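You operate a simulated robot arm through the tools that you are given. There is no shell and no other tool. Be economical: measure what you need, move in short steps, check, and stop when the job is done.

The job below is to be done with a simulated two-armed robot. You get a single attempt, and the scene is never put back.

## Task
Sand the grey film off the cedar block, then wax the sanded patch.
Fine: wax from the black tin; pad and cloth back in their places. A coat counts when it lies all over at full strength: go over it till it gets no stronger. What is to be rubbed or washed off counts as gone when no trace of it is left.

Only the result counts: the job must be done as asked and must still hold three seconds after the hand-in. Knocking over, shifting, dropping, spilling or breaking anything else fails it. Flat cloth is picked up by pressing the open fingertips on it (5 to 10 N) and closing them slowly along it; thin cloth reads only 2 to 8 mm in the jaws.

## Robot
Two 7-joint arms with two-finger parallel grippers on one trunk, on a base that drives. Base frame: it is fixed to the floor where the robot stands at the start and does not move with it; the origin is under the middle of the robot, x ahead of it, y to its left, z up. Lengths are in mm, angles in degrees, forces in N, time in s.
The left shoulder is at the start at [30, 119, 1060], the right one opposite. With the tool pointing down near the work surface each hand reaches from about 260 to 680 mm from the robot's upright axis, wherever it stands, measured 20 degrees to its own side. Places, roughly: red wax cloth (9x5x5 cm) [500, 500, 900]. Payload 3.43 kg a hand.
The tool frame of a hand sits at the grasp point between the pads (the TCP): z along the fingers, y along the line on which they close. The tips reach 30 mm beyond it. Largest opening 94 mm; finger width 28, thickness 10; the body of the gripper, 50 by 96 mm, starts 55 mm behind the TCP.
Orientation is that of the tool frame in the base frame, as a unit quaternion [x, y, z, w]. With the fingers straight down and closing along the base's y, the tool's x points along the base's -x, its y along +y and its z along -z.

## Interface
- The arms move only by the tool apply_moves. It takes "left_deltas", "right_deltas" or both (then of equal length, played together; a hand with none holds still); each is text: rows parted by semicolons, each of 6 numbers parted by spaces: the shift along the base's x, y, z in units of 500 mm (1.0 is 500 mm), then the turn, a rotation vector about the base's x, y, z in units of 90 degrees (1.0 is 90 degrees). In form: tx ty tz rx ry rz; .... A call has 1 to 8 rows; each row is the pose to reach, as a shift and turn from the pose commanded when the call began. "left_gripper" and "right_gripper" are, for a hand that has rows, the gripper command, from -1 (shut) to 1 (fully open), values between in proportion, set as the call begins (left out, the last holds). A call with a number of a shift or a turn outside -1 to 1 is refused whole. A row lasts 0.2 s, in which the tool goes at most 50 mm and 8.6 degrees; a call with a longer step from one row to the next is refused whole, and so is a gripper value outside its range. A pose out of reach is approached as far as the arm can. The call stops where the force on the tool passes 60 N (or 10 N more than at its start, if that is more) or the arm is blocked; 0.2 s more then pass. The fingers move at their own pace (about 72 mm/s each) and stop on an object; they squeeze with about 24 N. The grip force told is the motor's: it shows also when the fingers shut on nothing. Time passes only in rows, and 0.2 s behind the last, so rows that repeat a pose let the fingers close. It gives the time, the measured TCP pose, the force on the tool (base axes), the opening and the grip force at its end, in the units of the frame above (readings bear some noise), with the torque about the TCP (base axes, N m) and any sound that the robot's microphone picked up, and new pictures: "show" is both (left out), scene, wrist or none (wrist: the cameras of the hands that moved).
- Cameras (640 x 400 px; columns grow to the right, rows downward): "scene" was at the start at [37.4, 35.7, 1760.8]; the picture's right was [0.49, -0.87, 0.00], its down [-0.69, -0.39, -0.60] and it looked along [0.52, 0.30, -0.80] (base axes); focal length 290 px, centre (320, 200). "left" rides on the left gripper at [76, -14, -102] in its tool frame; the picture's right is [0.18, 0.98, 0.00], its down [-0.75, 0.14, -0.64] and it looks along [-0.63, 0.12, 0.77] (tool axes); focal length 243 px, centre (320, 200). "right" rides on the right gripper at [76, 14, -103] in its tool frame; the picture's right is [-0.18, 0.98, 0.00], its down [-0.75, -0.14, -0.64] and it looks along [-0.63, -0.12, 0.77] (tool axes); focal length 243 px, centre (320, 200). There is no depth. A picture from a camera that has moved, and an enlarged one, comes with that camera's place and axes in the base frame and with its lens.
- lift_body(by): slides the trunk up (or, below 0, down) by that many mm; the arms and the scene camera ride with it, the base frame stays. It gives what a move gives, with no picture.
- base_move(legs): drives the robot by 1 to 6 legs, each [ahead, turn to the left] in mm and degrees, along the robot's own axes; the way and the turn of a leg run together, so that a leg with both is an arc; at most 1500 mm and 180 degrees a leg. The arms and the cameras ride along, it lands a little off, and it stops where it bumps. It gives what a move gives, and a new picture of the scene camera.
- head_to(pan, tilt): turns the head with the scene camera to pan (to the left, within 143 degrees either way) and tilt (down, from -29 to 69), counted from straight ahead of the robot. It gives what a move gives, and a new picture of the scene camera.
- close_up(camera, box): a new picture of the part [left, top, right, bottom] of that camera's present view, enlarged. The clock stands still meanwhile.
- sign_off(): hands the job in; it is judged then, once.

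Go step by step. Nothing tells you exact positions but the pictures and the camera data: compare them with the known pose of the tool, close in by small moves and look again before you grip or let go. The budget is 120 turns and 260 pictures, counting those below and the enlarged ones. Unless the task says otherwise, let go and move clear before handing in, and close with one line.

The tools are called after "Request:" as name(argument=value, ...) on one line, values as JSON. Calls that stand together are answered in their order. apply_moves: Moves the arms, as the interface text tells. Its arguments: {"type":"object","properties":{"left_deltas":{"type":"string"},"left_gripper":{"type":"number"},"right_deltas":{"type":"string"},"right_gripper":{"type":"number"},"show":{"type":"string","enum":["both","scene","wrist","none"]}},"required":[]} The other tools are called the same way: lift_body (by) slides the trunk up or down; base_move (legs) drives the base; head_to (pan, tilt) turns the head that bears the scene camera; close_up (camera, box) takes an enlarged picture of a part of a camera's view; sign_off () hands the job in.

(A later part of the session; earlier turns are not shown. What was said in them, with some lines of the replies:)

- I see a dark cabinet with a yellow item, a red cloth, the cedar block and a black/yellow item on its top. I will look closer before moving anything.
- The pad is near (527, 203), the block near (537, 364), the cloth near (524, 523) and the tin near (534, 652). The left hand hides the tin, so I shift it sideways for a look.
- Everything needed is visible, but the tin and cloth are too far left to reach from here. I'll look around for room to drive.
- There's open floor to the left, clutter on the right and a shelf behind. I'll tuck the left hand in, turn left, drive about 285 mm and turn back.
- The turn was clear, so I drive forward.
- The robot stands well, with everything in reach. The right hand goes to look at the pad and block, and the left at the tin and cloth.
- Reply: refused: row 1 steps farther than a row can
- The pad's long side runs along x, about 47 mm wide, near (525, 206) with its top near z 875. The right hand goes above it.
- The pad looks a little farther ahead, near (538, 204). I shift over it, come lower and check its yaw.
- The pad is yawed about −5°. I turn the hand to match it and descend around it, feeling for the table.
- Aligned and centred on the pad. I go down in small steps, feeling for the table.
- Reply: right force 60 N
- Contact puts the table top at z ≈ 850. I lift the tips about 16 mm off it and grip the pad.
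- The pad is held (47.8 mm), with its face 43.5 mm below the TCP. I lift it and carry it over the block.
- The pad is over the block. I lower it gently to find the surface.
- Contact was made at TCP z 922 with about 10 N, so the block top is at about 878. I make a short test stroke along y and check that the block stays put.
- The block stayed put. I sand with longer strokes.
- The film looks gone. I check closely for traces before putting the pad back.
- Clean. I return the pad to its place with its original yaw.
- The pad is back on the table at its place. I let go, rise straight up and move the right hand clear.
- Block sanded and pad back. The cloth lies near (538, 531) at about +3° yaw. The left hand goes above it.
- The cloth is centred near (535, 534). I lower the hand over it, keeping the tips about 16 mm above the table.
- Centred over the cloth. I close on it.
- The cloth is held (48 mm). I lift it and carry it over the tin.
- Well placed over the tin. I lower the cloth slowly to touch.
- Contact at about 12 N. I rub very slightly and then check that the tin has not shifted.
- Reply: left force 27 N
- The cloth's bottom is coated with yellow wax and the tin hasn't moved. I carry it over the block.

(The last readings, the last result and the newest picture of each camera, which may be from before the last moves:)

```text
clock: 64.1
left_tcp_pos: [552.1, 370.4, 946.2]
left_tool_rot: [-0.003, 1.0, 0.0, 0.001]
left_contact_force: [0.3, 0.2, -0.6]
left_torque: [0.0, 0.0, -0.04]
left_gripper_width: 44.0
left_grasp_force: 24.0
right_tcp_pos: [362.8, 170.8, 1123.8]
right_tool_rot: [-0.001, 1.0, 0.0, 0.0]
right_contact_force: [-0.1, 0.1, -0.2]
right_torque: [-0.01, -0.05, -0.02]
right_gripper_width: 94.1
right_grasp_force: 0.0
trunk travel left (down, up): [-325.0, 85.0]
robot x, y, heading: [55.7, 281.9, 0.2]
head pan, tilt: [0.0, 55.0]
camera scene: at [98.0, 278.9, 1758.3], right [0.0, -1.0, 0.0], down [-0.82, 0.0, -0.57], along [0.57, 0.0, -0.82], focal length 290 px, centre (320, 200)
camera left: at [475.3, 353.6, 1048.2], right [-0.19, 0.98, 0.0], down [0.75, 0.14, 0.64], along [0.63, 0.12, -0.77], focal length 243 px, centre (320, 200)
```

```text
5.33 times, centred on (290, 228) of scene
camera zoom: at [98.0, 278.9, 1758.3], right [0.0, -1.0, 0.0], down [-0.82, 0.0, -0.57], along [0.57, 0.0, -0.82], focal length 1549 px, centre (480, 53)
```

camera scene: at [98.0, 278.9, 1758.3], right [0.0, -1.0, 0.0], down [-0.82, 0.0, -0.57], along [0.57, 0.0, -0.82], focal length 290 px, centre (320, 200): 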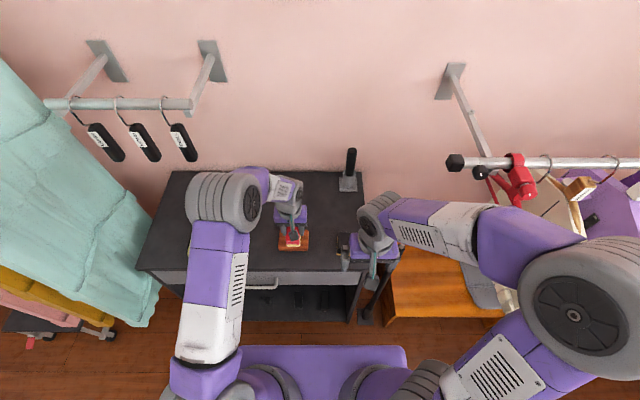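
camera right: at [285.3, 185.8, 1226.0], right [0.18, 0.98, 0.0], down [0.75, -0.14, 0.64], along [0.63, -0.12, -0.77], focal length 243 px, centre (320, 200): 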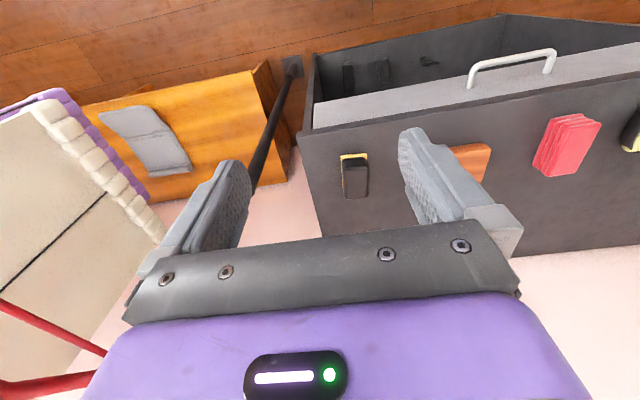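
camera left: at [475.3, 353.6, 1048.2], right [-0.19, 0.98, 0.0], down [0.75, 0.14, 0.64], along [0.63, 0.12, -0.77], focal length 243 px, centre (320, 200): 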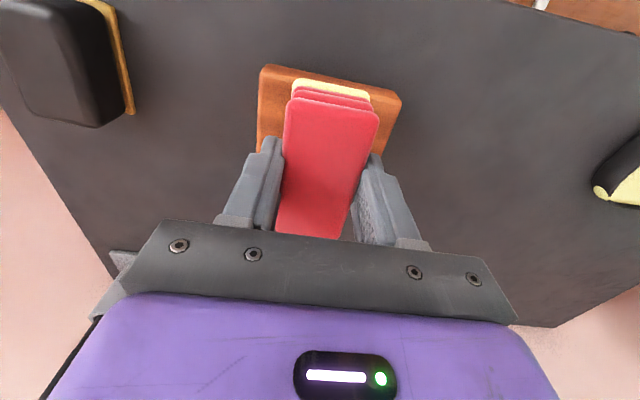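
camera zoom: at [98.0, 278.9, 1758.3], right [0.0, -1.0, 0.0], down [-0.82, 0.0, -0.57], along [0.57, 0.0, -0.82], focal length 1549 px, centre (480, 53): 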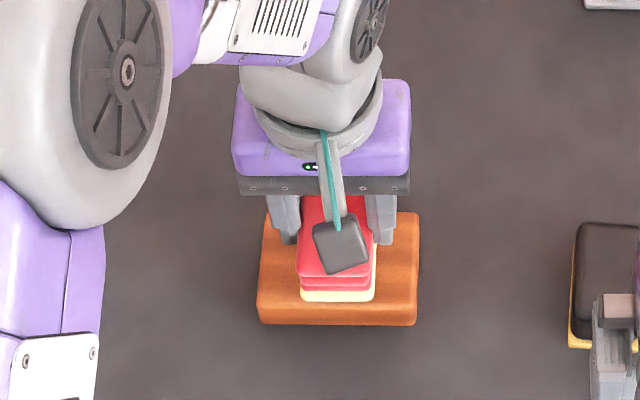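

Request:
apply_moves(left_deltas="0 0 -0.02 0 0 0; 0 0 -0.04 0 0 0; 0 0 -0.04 0 0 0", show="none")

Request:
apply_moves(left_deltas="0 0 -0.002 0 0 0; 0 0 -0.004 0 0 0; 0 0 -0.004 0 0 0", show="none")

```text
clock: 64.9
left_tcp_pos: [551.4, 368.1, 925.9]
left_tool_rot: [-0.002, 1.0, 0.001, 0.0]
left_contact_force: [-0.6, -0.3, 0.8]
left_torque: [0.01, 0.06, 0.0]
left_gripper_width: 43.9
left_grasp_force: 23.9
right_tcp_pos: [363.6, 170.1, 1124.5]
right_tool_rot: [-0.002, 1.0, 0.0, 0.0]
right_contact_force: [-0.1, -0.4, -0.6]
right_torque: [-0.01, 0.01, 0.05]
right_gripper_width: 94.0
right_grasp_force: 0.0
trunk travel left (down, up): [-325.0, 85.0]
robot x, y, heading: [51.3, 280.1, 0.2]
head pan, tilt: [0.0, 55.0]
```

```text
clock: 65.7
left_tcp_pos: [551.9, 368.5, 925.1]
left_tool_rot: [-0.002, 1.0, 0.001, 0.002]
left_contact_force: [0.0, 1.0, 15.2]
left_torque: [0.02, 0.58, -0.02]
left_gripper_width: 43.8
left_grasp_force: 24.2
right_tcp_pos: [363.3, 171.9, 1123.5]
right_tool_rot: [-0.001, 1.0, 0.0, 0.001]
right_contact_force: [-0.1, 0.2, -0.2]
right_torque: [-0.03, -0.01, -0.01]
right_gripper_width: 94.1
right_grasp_force: 0.0
trunk travel left (down, up): [-325.0, 85.0]
robot x, y, heading: [53.0, 281.5, -0.0]
head pan, tilt: [0.0, 55.0]
```

Contact at 15 N. I wipe along y and then look at the result.

Request:
apply_moves(left_deltas="0 0.03 0 0 0 0; 0 0.06 0 0 0 0; 0 0.03 0 0 0 0; 0 0 0 0 0 0; 0 -0.03 0 0 0 0; 0 -0.06 0 0 0 0; 0 -0.03 0 0 0 0; 0 0 0 0 0 0", show="none")

Request:
apply_moves(left_deltas="0 0 0.06 0 0 0; 0 0.04 0.12 0 0 0; 0 0.13 0.13 0 0 0; 0 0.22 0.13 0 0 0; 0 0.3 0.13 0 0 0; 0 0.3 0.13 0 0 0", show="wrist")

Request:
close_up(camera="scene", box=[260, 216, 324, 256])

Request:
close_up(camera="scene", box=[190, 190, 310, 265])

```text
clock: 67.5
left_tcp_pos: [550.2, 367.7, 926.2]
left_tool_rot: [-0.002, 1.0, -0.002, 0.003]
left_contact_force: [-1.4, -8.8, 20.9]
left_torque: [-0.32, 0.1, 0.06]
left_gripper_width: 44.0
left_grasp_force: 24.4
right_tcp_pos: [361.7, 169.3, 1124.6]
right_tool_rot: [-0.001, 1.0, 0.0, 0.0]
right_contact_force: [0.4, 0.6, 0.1]
right_torque: [-0.01, 0.0, 0.02]
right_gripper_width: 94.0
right_grasp_force: 0.2
trunk travel left (down, up): [-325.0, 85.0]
robot x, y, heading: [52.2, 278.9, 0.2]
head pan, tilt: [0.0, 55.0]
```

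```text
clock: 68.9
left_tcp_pos: [550.2, 518.6, 988.7]
left_tool_rot: [-0.001, 1.0, 0.0, 0.0]
left_contact_force: [0.4, 0.2, -0.1]
left_torque: [0.0, -0.03, -0.01]
left_gripper_width: 44.0
left_grasp_force: 24.0
right_tcp_pos: [361.5, 170.1, 1123.9]
right_tool_rot: [-0.001, 1.0, 0.0, 0.0]
right_contact_force: [-0.6, -0.3, 0.4]
right_torque: [0.0, -0.01, 0.02]
right_gripper_width: 94.3
right_grasp_force: 0.0
trunk travel left (down, up): [-325.0, 85.0]
robot x, y, heading: [56.0, 278.9, 0.0]
head pan, tilt: [0.0, 55.0]
camera left: at [473.7, 503.8, 1090.4], right [-0.19, 0.98, 0.0], down [0.75, 0.14, 0.64], along [0.63, 0.12, -0.77], focal length 243 px, centre (320, 200)
```

left: 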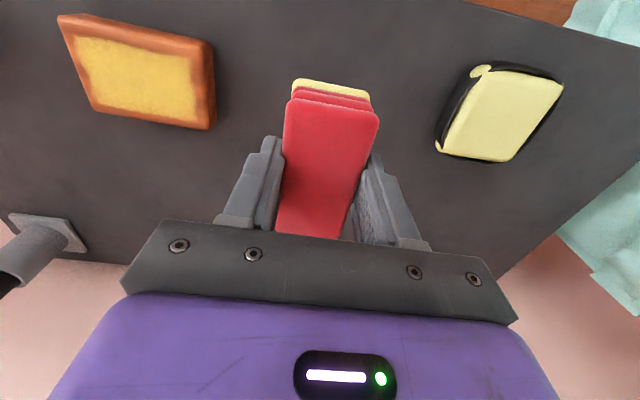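

```text
10.00 times, centred on (292, 236) of scene
camera zoom: at [98.6, 277.7, 1758.2], right [0.0, -1.0, 0.0], down [-0.82, 0.0, -0.57], along [0.57, 0.0, -0.82], focal length 2904 px, centre (600, -160)
```

zoom: 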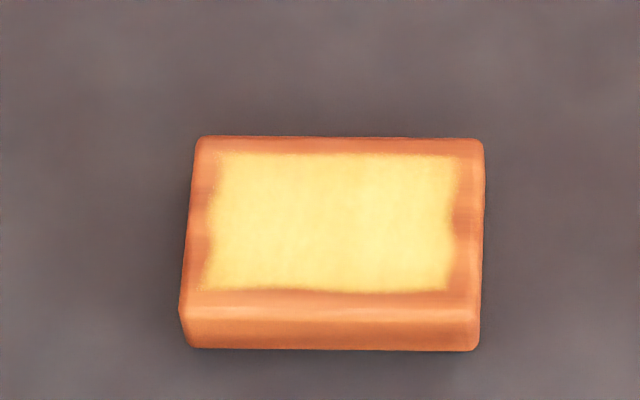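

```text
5.33 times, centred on (250, 228) of scene
camera zoom: at [98.6, 277.7, 1758.2], right [0.0, -1.0, 0.0], down [-0.82, 0.0, -0.57], along [0.57, 0.0, -0.82], focal length 1549 px, centre (693, 53)
```

zoom: 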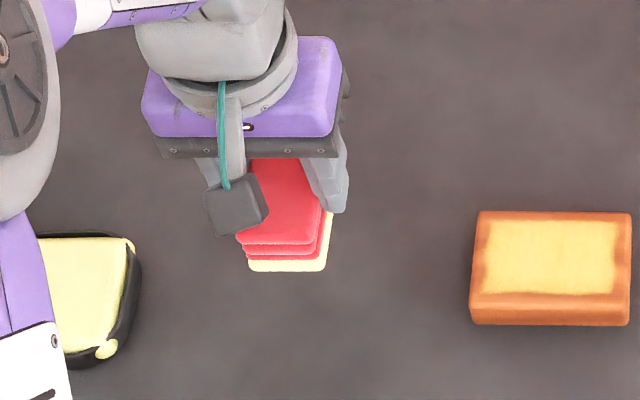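

Wax covers the whole patch. I go over it again with wider strokes to bring it to full strength, then compare.

Request:
apply_moves(left_deltas="0 -0.09 0 0 0 0; 0 -0.18 0 0 0 0; 0 -0.27 0 0 0 0; 0 -0.3 -0.03 0 0 0; 0 -0.3 -0.1 0 0 0; 0 -0.3 -0.126 0 0 0; 0 -0.3 -0.131 0 0 0; 0 -0.3 -0.131 0 0 0", show="none")

Request:
apply_moves(left_deltas="0.006 0.035 0 0 0 0; 0.006 0.07 0 0 0 0; 0.006 0.035 0 0 0 0; 0.006 0 0 0 0 0; 0.006 -0.035 0 0 0 0; 0.006 -0.07 0 0 0 0; 0.006 -0.035 0 0 0 0; 0 0 0 0 0 0", show="none")

Request:
apply_moves(left_deltas="-0.008 0.035 0 0 0 0; -0.008 0.07 0 0 0 0; -0.008 0.035 0 0 0 0; -0.008 0 0 0 0 0; -0.008 -0.035 0 0 0 0; -0.008 -0.07 0 0 0 0; -0.008 -0.035 0 0 0 0; 0 0 0 0 0 0", show="none")

Request:
apply_moves(left_deltas="0 0 0.06 0 0 0; 0 0.04 0.12 0 0 0; 0 0.13 0.13 0 0 0; 0 0.22 0.13 0 0 0; 0 0.3 0.13 0 0 0; 0 0.3 0.13 0 0 0", show="wrist")

Request:
close_up(camera="scene", box=[260, 216, 324, 256])

Request:
close_up(camera="scene", box=[190, 190, 310, 265])

```text
clock: 70.7
left_tcp_pos: [552.2, 368.0, 925.4]
left_tool_rot: [-0.002, 1.0, 0.0, 0.003]
left_contact_force: [-1.5, 1.1, 18.7]
left_torque: [0.06, 0.25, 0.0]
left_gripper_width: 43.8
left_grasp_force: 24.0
right_tcp_pos: [362.9, 171.3, 1124.2]
right_tool_rot: [0.0, 1.0, -0.001, 0.001]
right_contact_force: [-0.3, 0.5, -0.1]
right_torque: [-0.01, -0.03, 0.0]
right_gripper_width: 94.0
right_grasp_force: 0.0
trunk travel left (down, up): [-325.0, 85.0]
robot x, y, heading: [52.8, 280.5, 0.5]
head pan, tilt: [0.0, 55.0]
```

```text
clock: 72.5
left_tcp_pos: [550.4, 365.7, 924.6]
left_tool_rot: [-0.001, 1.0, -0.002, 0.002]
left_contact_force: [-0.3, -13.0, 29.5]
left_torque: [-0.41, 0.1, 0.06]
left_gripper_width: 44.0
left_grasp_force: 24.3
right_tcp_pos: [361.4, 171.0, 1123.8]
right_tool_rot: [0.0, 1.0, 0.0, 0.0]
right_contact_force: [-0.3, -0.1, 0.3]
right_torque: [-0.05, -0.02, -0.02]
right_gripper_width: 94.0
right_grasp_force: 0.0
trunk travel left (down, up): [-325.0, 85.0]
robot x, y, heading: [52.7, 279.3, 0.2]
head pan, tilt: [0.0, 55.0]
```

```text
clock: 74.3
left_tcp_pos: [549.8, 366.8, 925.6]
left_tool_rot: [-0.001, 1.0, -0.002, 0.001]
left_contact_force: [-2.2, -9.4, 24.5]
left_torque: [-0.28, 0.06, 0.05]
left_gripper_width: 44.0
left_grasp_force: 24.0
right_tcp_pos: [361.4, 171.8, 1124.2]
right_tool_rot: [-0.001, 1.0, 0.0, 0.001]
right_contact_force: [-0.4, -0.1, 0.0]
right_torque: [-0.01, 0.0, 0.0]
right_gripper_width: 94.0
right_grasp_force: 0.1
trunk travel left (down, up): [-325.0, 85.0]
robot x, y, heading: [53.9, 276.6, 0.2]
head pan, tilt: [0.0, 55.0]
```

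```text
clock: 75.7
left_tcp_pos: [550.9, 517.3, 988.3]
left_tool_rot: [-0.001, 1.0, -0.001, 0.0]
left_contact_force: [0.0, -0.9, -0.8]
left_torque: [0.01, 0.02, 0.0]
left_gripper_width: 43.8
left_grasp_force: 23.5
right_tcp_pos: [363.5, 169.7, 1123.9]
right_tool_rot: [-0.001, 1.0, 0.0, 0.0]
right_contact_force: [-0.4, 0.7, 0.0]
right_torque: [0.04, -0.02, 0.02]
right_gripper_width: 93.9
right_grasp_force: 0.0
trunk travel left (down, up): [-325.0, 85.0]
robot x, y, heading: [51.9, 280.8, 0.2]
head pan, tilt: [0.0, 55.0]
camera left: at [474.5, 502.0, 1090.5], right [-0.19, 0.98, 0.0], down [0.75, 0.14, 0.64], along [0.63, 0.12, -0.77], focal length 243 px, centre (320, 200)
```

left: 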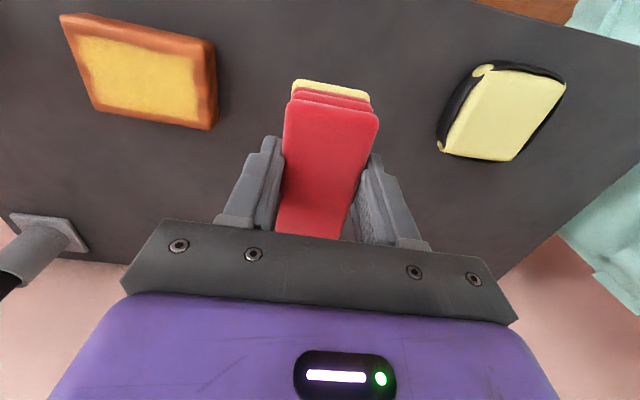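

```text
10.00 times, centred on (292, 236) of scene
camera zoom: at [98.6, 277.7, 1758.2], right [0.0, -1.0, 0.0], down [-0.82, 0.0, -0.57], along [0.57, 0.0, -0.82], focal length 2904 px, centre (600, -160)
```

zoom: 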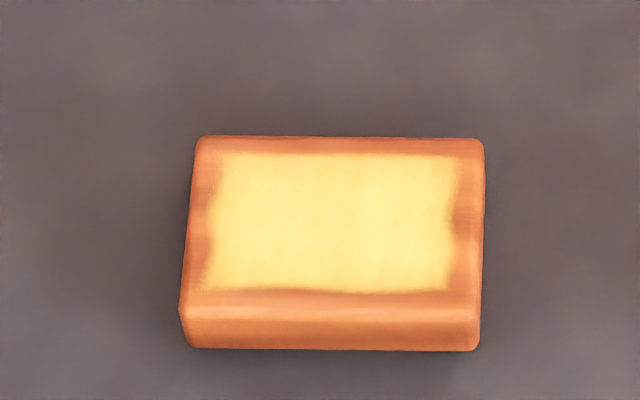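

```text
5.33 times, centred on (250, 228) of scene
camera zoom: at [98.6, 277.7, 1758.2], right [0.0, -1.0, 0.0], down [-0.82, 0.0, -0.57], along [0.57, 0.0, -0.82], focal length 1549 px, centre (693, 53)
```

zoom: 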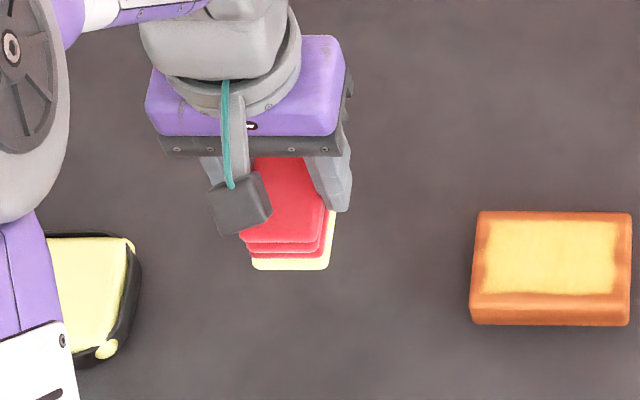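

The outline didn't grow with wider strokes, so it is the patch itself. To be sure of full strength I reload from the tin once more and repeat.

Request:
apply_moves(left_deltas="-0.02 0.09 0 0 0 0; -0.04 0.18 0 0 0 0; -0.058 0.27 0 0 0 0; -0.058 0.311 -0.02 0 0 0; -0.058 0.311 -0.08 0 0 0; -0.058 0.311 -0.118 0 0 0; -0.058 0.311 -0.124 0 0 0; -0.058 0.311 -0.124 0 0 0", show="wrist")

Request:
apply_moves(left_deltas="0 0 -0.002 0 0 0; 0 0 -0.004 0 0 0; 0 0 -0.004 0 0 0", show="none")

```text
clock: 77.5
left_tcp_pos: [521.8, 673.8, 926.5]
left_tool_rot: [-0.002, 1.0, 0.0, 0.0]
left_contact_force: [0.5, -0.7, -0.6]
left_torque: [0.03, -0.05, -0.02]
left_gripper_width: 43.7
left_grasp_force: 23.5
right_tcp_pos: [363.5, 170.8, 1124.0]
right_tool_rot: [-0.001, 1.0, 0.0, 0.0]
right_contact_force: [-0.2, 0.2, 0.2]
right_torque: [0.01, -0.02, 0.0]
right_gripper_width: 94.0
right_grasp_force: 0.1
trunk travel left (down, up): [-325.0, 85.0]
robot x, y, heading: [48.6, 281.8, 0.1]
head pan, tilt: [0.0, 55.0]
camera left: at [446.1, 659.6, 1027.9], right [-0.19, 0.98, 0.0], down [0.75, 0.14, 0.64], along [0.63, 0.12, -0.77], focal length 243 px, centre (320, 200)
```

left: 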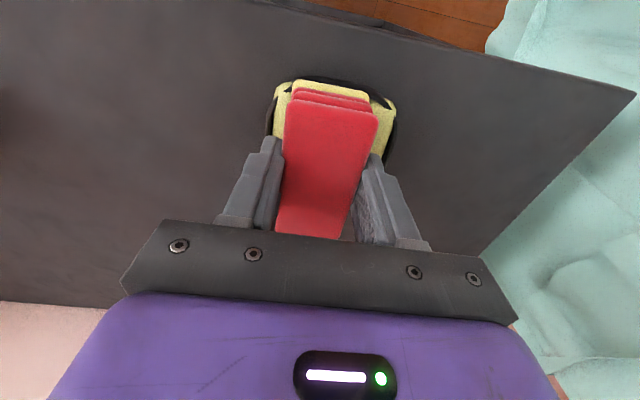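

```text
clock: 78.3
left_tcp_pos: [521.8, 674.3, 924.4]
left_tool_rot: [-0.003, 1.0, 0.0, 0.001]
left_contact_force: [0.1, -0.6, 0.6]
left_torque: [-0.02, -0.09, 0.01]
left_gripper_width: 44.0
left_grasp_force: 24.6
right_tcp_pos: [364.1, 170.3, 1124.4]
right_tool_rot: [-0.001, 1.0, 0.0, 0.0]
right_contact_force: [-0.6, -0.5, -0.8]
right_torque: [0.02, 0.01, 0.01]
right_gripper_width: 94.0
right_grasp_force: 0.1
trunk travel left (down, up): [-325.0, 85.0]
robot x, y, heading: [54.5, 278.9, 0.3]
head pan, tilt: [0.0, 55.0]
```

Request:
apply_moves(left_deltas="0 0 -0.002 0 0 0; 0 0 -0.003 0 0 0; 0 0 -0.003 0 0 0; 0.004 0 -0.003 0 0 0; 0 0 -0.003 0 0 0; -0.004 0 -0.003 0 0 0; 0 0 -0.003 0 0 0", show="none")

Request:
apply_moves(left_deltas="0 0 0.06 0 0 0; 0 0 0.13 0 0 0; 0.02 -0.08 0.13 0 0 0; 0.04 -0.17 0.13 0 0 0; 0.058 -0.26 0.13 0 0 0; 0.058 -0.35 0.13 0 0 0; 0.058 -0.44 0.13 0 0 0; 0.058 -0.53 0.13 0 0 0", show="none")

```text
clock: 79.9
left_tcp_pos: [522.9, 672.9, 924.1]
left_tool_rot: [-0.002, 1.0, 0.001, 0.002]
left_contact_force: [2.7, 2.8, 18.5]
left_torque: [0.02, -0.09, 0.01]
left_gripper_width: 44.0
left_grasp_force: 24.0
right_tcp_pos: [362.1, 171.7, 1123.1]
right_tool_rot: [-0.002, 1.0, 0.001, 0.001]
right_contact_force: [0.0, -0.8, -0.1]
right_torque: [0.0, -0.02, 0.0]
right_gripper_width: 93.9
right_grasp_force: 0.1
trunk travel left (down, up): [-325.0, 85.0]
robot x, y, heading: [51.7, 276.8, 0.2]
head pan, tilt: [0.0, 55.0]
```

```text
clock: 81.7
left_tcp_pos: [551.6, 408.2, 988.1]
left_tool_rot: [-0.004, 1.0, 0.001, 0.0]
left_contact_force: [-0.5, 0.4, -0.5]
left_torque: [0.0, 0.03, 0.01]
left_gripper_width: 44.1
left_grasp_force: 24.3
right_tcp_pos: [363.9, 168.5, 1123.5]
right_tool_rot: [-0.001, 1.0, 0.001, 0.001]
right_contact_force: [0.2, -0.5, -0.1]
right_torque: [0.02, 0.03, 0.01]
right_gripper_width: 94.0
right_grasp_force: 0.1
trunk travel left (down, up): [-325.0, 85.0]
robot x, y, heading: [50.7, 279.9, -0.0]
head pan, tilt: [0.0, 55.0]
```

Request:
apply_moves(left_deltas="0 -0.08 0 0 0 0; 0 -0.08 -0.06 0 0 0; 0 -0.08 -0.12 0 0 0; 0 -0.08 -0.129 0 0 0; 0 -0.08 -0.129 0 0 0", show="none")

Request:
apply_moves(left_deltas="0.006 0.035 0 0 0 0; 0.006 0.07 0 0 0 0; 0.006 0.035 0 0 0 0; 0.006 0 0 0 0 0; 0.006 -0.035 0 0 0 0; 0.006 -0.07 0 0 0 0; 0.006 -0.035 0 0 0 0; 0 0 0 0 0 0", show="none")

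Request:
apply_moves(left_deltas="-0.008 0.035 0 0 0 0; -0.008 0.07 0 0 0 0; -0.008 0.035 0 0 0 0; -0.008 0 0 0 0 0; -0.008 -0.035 0 0 0 0; -0.008 -0.07 0 0 0 0; -0.008 -0.035 0 0 0 0; 0 0 0 0 0 0", show="none")

Request:
apply_moves(left_deltas="0 0.035 0 0 0 0; 0 0.07 0 0 0 0; 0 0.035 0 0 0 0; 0 0 0 0 0 0; 0 -0.035 0 0 0 0; 0 -0.07 0 0 0 0; 0 -0.035 0 0 0 0; 0 0 0 0 0 0", show="none")

Request:
apply_moves(left_deltas="0 0 0.06 0 0 0; 0 0.04 0.12 0 0 0; 0 0.13 0.13 0 0 0; 0 0.22 0.13 0 0 0; 0 0.3 0.13 0 0 0; 0 0.3 0.13 0 0 0", show="wrist")

Request:
close_up(camera="scene", box=[260, 216, 324, 256])

Request:
close_up(camera="scene", box=[190, 190, 310, 265])

```text
clock: 82.9
left_tcp_pos: [551.4, 369.1, 925.4]
left_tool_rot: [-0.003, 1.0, 0.0, 0.003]
left_contact_force: [-0.4, 3.4, 20.8]
left_torque: [0.17, 0.24, 0.01]
left_gripper_width: 44.0
left_grasp_force: 23.8
right_tcp_pos: [361.8, 170.4, 1123.5]
right_tool_rot: [-0.001, 1.0, 0.0, 0.0]
right_contact_force: [0.1, 0.5, -0.4]
right_torque: [0.01, -0.02, 0.03]
right_gripper_width: 94.0
right_grasp_force: 0.0
trunk travel left (down, up): [-325.0, 85.0]
robot x, y, heading: [50.4, 277.7, 0.1]
head pan, tilt: [0.0, 55.0]
```

```text
clock: 84.7
left_tcp_pos: [551.2, 366.4, 926.2]
left_tool_rot: [-0.002, 1.0, 0.0, 0.002]
left_contact_force: [0.4, -8.9, 24.0]
left_torque: [-0.32, -0.08, 0.01]
left_gripper_width: 43.9
left_grasp_force: 24.4
right_tcp_pos: [362.0, 170.9, 1123.2]
right_tool_rot: [-0.001, 1.0, -0.001, 0.001]
right_contact_force: [0.2, 0.4, -0.4]
right_torque: [-0.01, 0.0, -0.02]
right_gripper_width: 94.0
right_grasp_force: 0.1
trunk travel left (down, up): [-325.0, 85.0]
robot x, y, heading: [54.6, 274.9, 0.2]
head pan, tilt: [0.0, 55.0]
```

```text
clock: 86.5
left_tcp_pos: [549.2, 365.8, 925.1]
left_tool_rot: [-0.003, 1.0, -0.002, 0.001]
left_contact_force: [-2.3, -9.8, 24.0]
left_torque: [-0.31, 0.12, 0.06]
left_gripper_width: 44.0
left_grasp_force: 23.8
right_tcp_pos: [362.4, 170.9, 1124.2]
right_tool_rot: [-0.001, 1.0, 0.001, 0.001]
right_contact_force: [0.0, 0.7, -0.4]
right_torque: [0.03, -0.04, 0.01]
right_gripper_width: 94.1
right_grasp_force: 0.0
trunk travel left (down, up): [-325.0, 85.0]
robot x, y, heading: [52.0, 278.6, 0.2]
head pan, tilt: [0.0, 55.0]
```

```text
clock: 88.3
left_tcp_pos: [551.1, 366.9, 924.5]
left_tool_rot: [-0.002, 1.0, -0.002, 0.002]
left_contact_force: [-0.9, -9.0, 23.2]
left_torque: [-0.29, 0.08, 0.04]
left_gripper_width: 44.1
left_grasp_force: 24.1
right_tcp_pos: [362.3, 170.7, 1124.0]
right_tool_rot: [-0.001, 1.0, 0.001, 0.0]
right_contact_force: [-0.1, 0.2, 0.0]
right_torque: [0.01, 0.02, 0.02]
right_gripper_width: 94.1
right_grasp_force: 0.0
trunk travel left (down, up): [-325.0, 85.0]
robot x, y, heading: [56.7, 279.7, 0.1]
head pan, tilt: [0.0, 55.0]
```

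```text
clock: 89.7
left_tcp_pos: [552.0, 520.0, 989.6]
left_tool_rot: [-0.002, 1.0, -0.001, 0.0]
left_contact_force: [-0.2, -0.8, -0.7]
left_torque: [0.0, 0.01, -0.01]
left_gripper_width: 44.3
left_grasp_force: 24.0
right_tcp_pos: [362.0, 170.1, 1123.1]
right_tool_rot: [-0.002, 1.0, 0.0, 0.0]
right_contact_force: [0.7, 0.0, -0.3]
right_torque: [0.02, -0.02, 0.0]
right_gripper_width: 94.0
right_grasp_force: 0.0
trunk travel left (down, up): [-325.0, 85.0]
robot x, y, heading: [55.8, 280.6, 0.1]
head pan, tilt: [0.0, 55.0]
camera left: at [475.3, 503.7, 1090.3], right [-0.19, 0.98, 0.0], down [0.75, 0.14, 0.64], along [0.63, 0.12, -0.77], focal length 243 px, centre (320, 200)
```

left: 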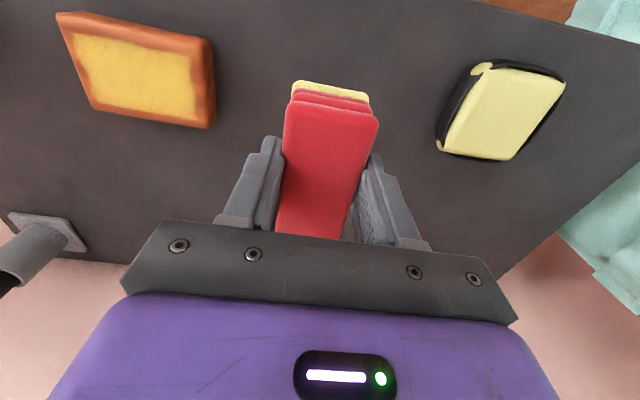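

```text
10.00 times, centred on (292, 236) of scene
camera zoom: at [98.6, 277.7, 1758.2], right [0.0, -1.0, 0.0], down [-0.82, 0.0, -0.57], along [0.57, 0.0, -0.82], focal length 2904 px, centre (600, -160)
```

zoom: 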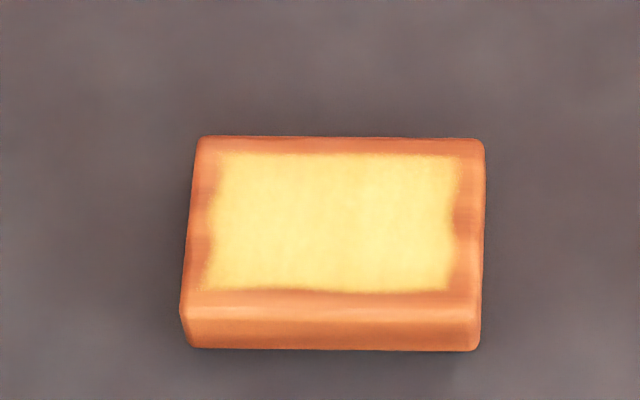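

```text
5.33 times, centred on (250, 228) of scene
camera zoom: at [98.6, 277.7, 1758.2], right [0.0, -1.0, 0.0], down [-0.82, 0.0, -0.57], along [0.57, 0.0, -0.82], focal length 1549 px, centre (693, 53)
```

zoom: 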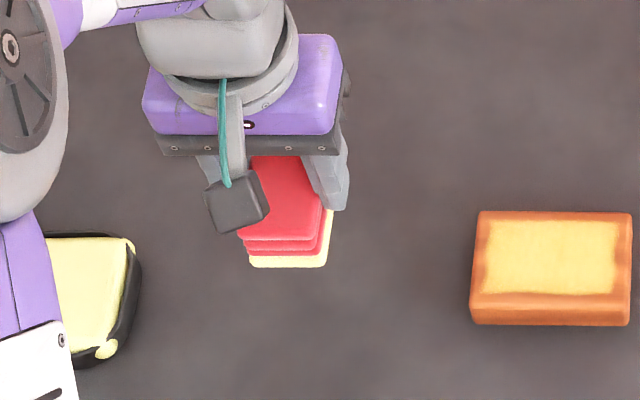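

The coat has stopped growing stronger. I return the cloth to its original place and yaw.

Request:
apply_moves(left_deltas="-0.031 0.03 -0.06 0 0 0.033; -0.031 0.03 -0.12 0 0 0.033; -0.031 0.03 -0.16 0 0 0.033; -0.031 0.03 -0.174 0 0 0.033; -0.031 0.03 -0.174 0 0 0.033", show="none")

Request:
apply_moves(left_deltas="0 0 -0.002 0 0 0; 0 0 -0.004 0 0 0; 0 0 -0.004 0 0 0", show="wrist")

```text
clock: 90.9
left_tcp_pos: [536.2, 534.4, 901.1]
left_tool_rot: [-0.028, 1.0, 0.0, 0.0]
left_contact_force: [0.4, 0.2, -1.5]
left_torque: [-0.02, -0.03, -0.03]
left_gripper_width: 43.8
left_grasp_force: 24.1
right_tcp_pos: [362.7, 171.6, 1122.7]
right_tool_rot: [-0.001, 1.0, 0.001, 0.0]
right_contact_force: [0.3, 0.2, 0.1]
right_torque: [0.03, 0.01, -0.04]
right_gripper_width: 94.3
right_grasp_force: 0.1
trunk travel left (down, up): [-325.0, 85.0]
robot x, y, heading: [49.0, 277.8, 0.4]
head pan, tilt: [0.0, 55.0]
```

```text
clock: 91.7
left_tcp_pos: [536.2, 533.1, 898.3]
left_tool_rot: [-0.028, 1.0, 0.001, 0.001]
left_contact_force: [0.2, -0.2, -0.8]
left_torque: [0.0, 0.01, 0.0]
left_gripper_width: 44.1
left_grasp_force: 24.0
right_tcp_pos: [362.4, 171.9, 1123.8]
right_tool_rot: [-0.001, 1.0, 0.0, 0.001]
right_contact_force: [-0.4, 0.2, -1.0]
right_torque: [0.01, 0.0, 0.01]
right_gripper_width: 94.0
right_grasp_force: 0.0
trunk travel left (down, up): [-325.0, 85.0]
robot x, y, heading: [54.1, 280.3, 0.2]
head pan, tilt: [0.0, 55.0]
camera left: at [460.7, 515.0, 1001.3], right [-0.24, 0.97, 0.0], down [0.74, 0.18, 0.64], along [0.62, 0.15, -0.77], focal length 243 px, centre (320, 200)
```

left: 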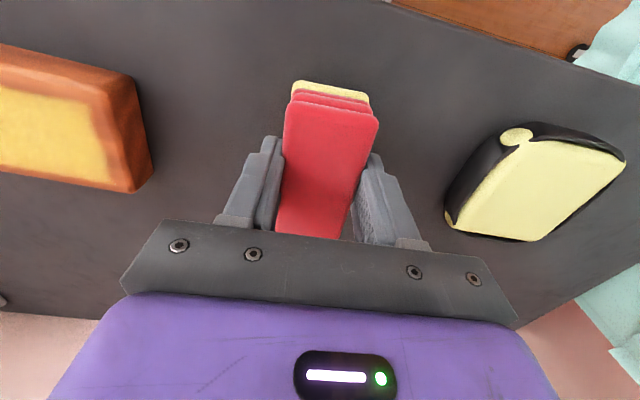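

Request:
apply_moves(left_deltas="0 0 -0.001 0 0 0; 0 0 -0.003 0 0 0; 0 0 -0.003 0 0 0", show="none")

Request:
apply_moves(left_deltas="0 0 -0.001 0 0 0; 0 0 -0.002 0 0 0; 0 0 -0.002 0 0 0", show="none")

```text
clock: 92.5
left_tcp_pos: [535.8, 532.5, 898.5]
left_tool_rot: [-0.029, 1.0, 0.0, 0.0]
left_contact_force: [0.6, 0.1, -0.3]
left_torque: [-0.04, 0.01, -0.04]
left_gripper_width: 44.0
left_grasp_force: 24.2
right_tcp_pos: [363.1, 171.0, 1122.4]
right_tool_rot: [-0.001, 1.0, 0.0, 0.001]
right_contact_force: [0.4, 0.4, -1.2]
right_torque: [0.0, 0.0, -0.02]
right_gripper_width: 94.0
right_grasp_force: 0.1
trunk travel left (down, up): [-325.0, 85.0]
robot x, y, heading: [53.2, 278.2, -0.1]
head pan, tilt: [0.0, 55.0]
```

```text
clock: 93.3
left_tcp_pos: [535.0, 533.9, 898.0]
left_tool_rot: [-0.028, 1.0, 0.0, 0.001]
left_contact_force: [-0.9, 0.4, 5.6]
left_torque: [0.0, 0.04, 0.0]
left_gripper_width: 44.1
left_grasp_force: 24.6
right_tcp_pos: [362.6, 171.3, 1123.4]
right_tool_rot: [-0.001, 1.0, 0.0, 0.0]
right_contact_force: [-0.3, 0.1, -0.4]
right_torque: [-0.01, -0.01, 0.02]
right_gripper_width: 94.1
right_grasp_force: 0.0
trunk travel left (down, up): [-325.0, 85.0]
robot x, y, heading: [53.0, 280.7, 0.3]
head pan, tilt: [0.0, 55.0]
```

The cloth rests on the table with 5.6 N. I open, rise straight up and withdraw.

Request:
apply_moves(left_deltas="0 0 0 0 0 0; 0 0 0 0 0 0; 0 0 0 0 0 0; 0 0 0 0 0 0", left_gripper=1, show="none")

Request:
apply_moves(left_deltas="0 0 0.06 0 0 0; 0 0 0.14 0 0 0; 0 0 0.22 0 0 0; 0 0 0.3 0 0 0; -0.06 0.05 0.35 0 0 0; -0.13 0.09 0.39 0 0 0; -0.2 0.12 0.43 0 0 0; -0.28 0.14 0.46 0 0 0")

Request:
close_up(camera="scene", box=[170, 195, 360, 275])

Request:
close_up(camera="right", box=[280, 80, 640, 240])

```text
clock: 94.3
left_tcp_pos: [535.4, 534.3, 897.6]
left_tool_rot: [-0.028, 1.0, 0.0, 0.0]
left_contact_force: [0.1, -0.1, -0.8]
left_torque: [-0.01, 0.01, -0.04]
left_gripper_width: 94.0
left_grasp_force: 0.2
right_tcp_pos: [362.3, 171.6, 1123.4]
right_tool_rot: [-0.001, 1.0, 0.0, -0.001]
right_contact_force: [0.1, -0.4, -0.6]
right_torque: [-0.01, 0.0, 0.01]
right_gripper_width: 94.1
right_grasp_force: 0.1
trunk travel left (down, up): [-325.0, 85.0]
robot x, y, heading: [57.6, 283.3, 0.0]
head pan, tilt: [0.0, 55.0]
```

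```text
clock: 96.1
left_tcp_pos: [394.3, 602.9, 1126.3]
left_tool_rot: [-0.028, 1.0, 0.0, 0.001]
left_contact_force: [1.0, -0.8, 0.4]
left_torque: [-0.05, -0.05, 0.02]
left_gripper_width: 94.1
left_grasp_force: 0.1
right_tcp_pos: [362.1, 172.1, 1124.0]
right_tool_rot: [-0.001, 1.0, 0.0, 0.001]
right_contact_force: [-0.6, 0.8, -0.6]
right_torque: [-0.02, -0.01, -0.03]
right_gripper_width: 93.9
right_grasp_force: 0.0
trunk travel left (down, up): [-325.0, 85.0]
robot x, y, heading: [52.8, 279.3, 0.1]
head pan, tilt: [0.0, 55.0]
camera scene: at [96.4, 278.9, 1758.3], right [0.0, -1.0, 0.0], down [-0.82, 0.0, -0.57], along [0.57, 0.0, -0.82], focal length 290 px, centre (320, 200)
camera left: at [319.0, 584.8, 1228.3], right [-0.24, 0.97, 0.0], down [0.74, 0.18, 0.64], along [0.62, 0.15, -0.77], focal length 243 px, centre (320, 200)
```

scene: 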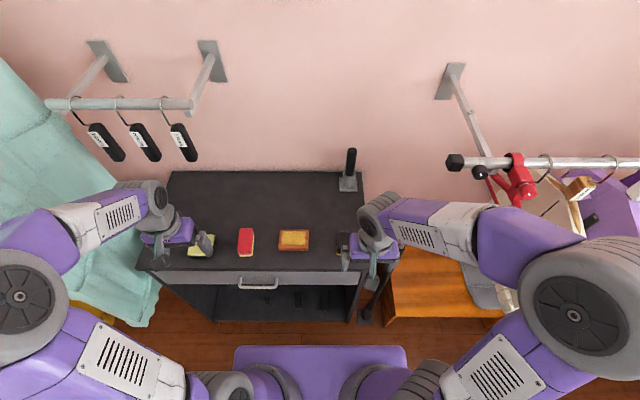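
left: 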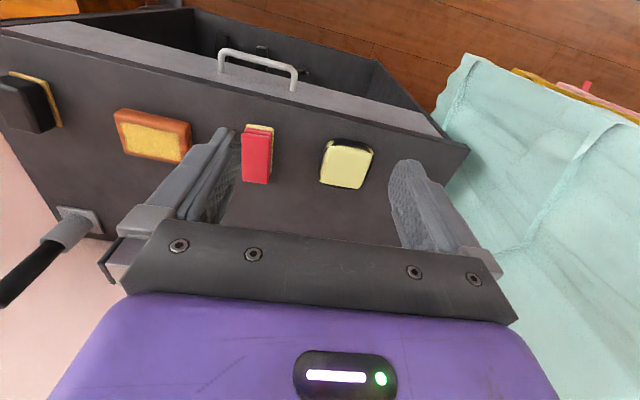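

```text
3.37 times, centred on (265, 235) of scene
camera zoom: at [96.4, 278.9, 1758.3], right [0.0, -1.0, 0.0], down [-0.82, 0.0, -0.57], along [0.57, 0.0, -0.82], focal length 978 px, centre (505, 82)
```

zoom: 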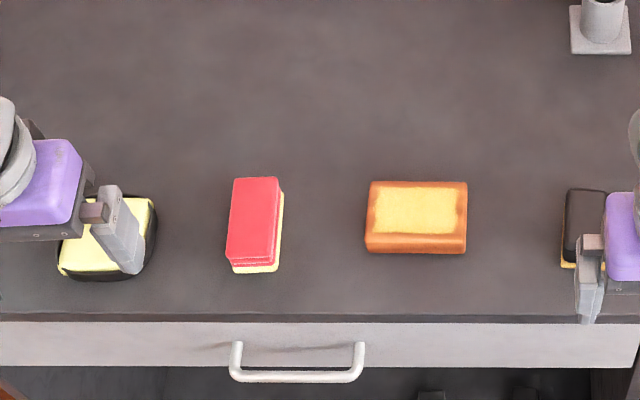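

```text
1.78 times, centred on (460, 160) of right
camera zoom: at [285.3, 186.3, 1226.0], right [0.18, 0.98, 0.0], down [0.75, -0.14, 0.64], along [0.63, -0.12, -0.77], focal length 431 px, centre (71, 271)
```

zoom: 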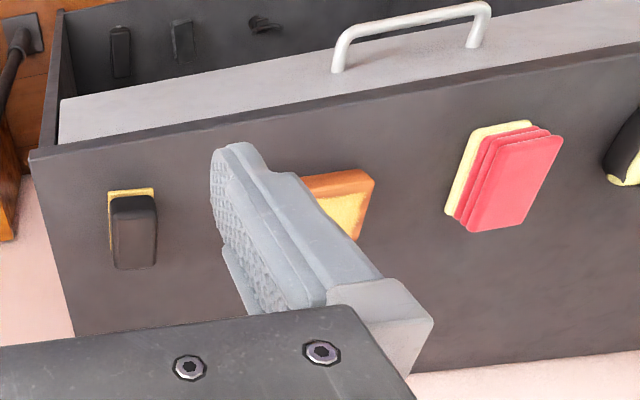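

The film is off the block, the patch is evenly waxed, the pad and cloth are back in their places, and both hands are clear. I hand it in.

Request:
sign_off()

```text
The job is handed in.
```

The cedar block is sanded clean of the grey film and waxed over the whole patch from the black tin. The pad is back in its place and the cloth is within about 5 mm of its own.
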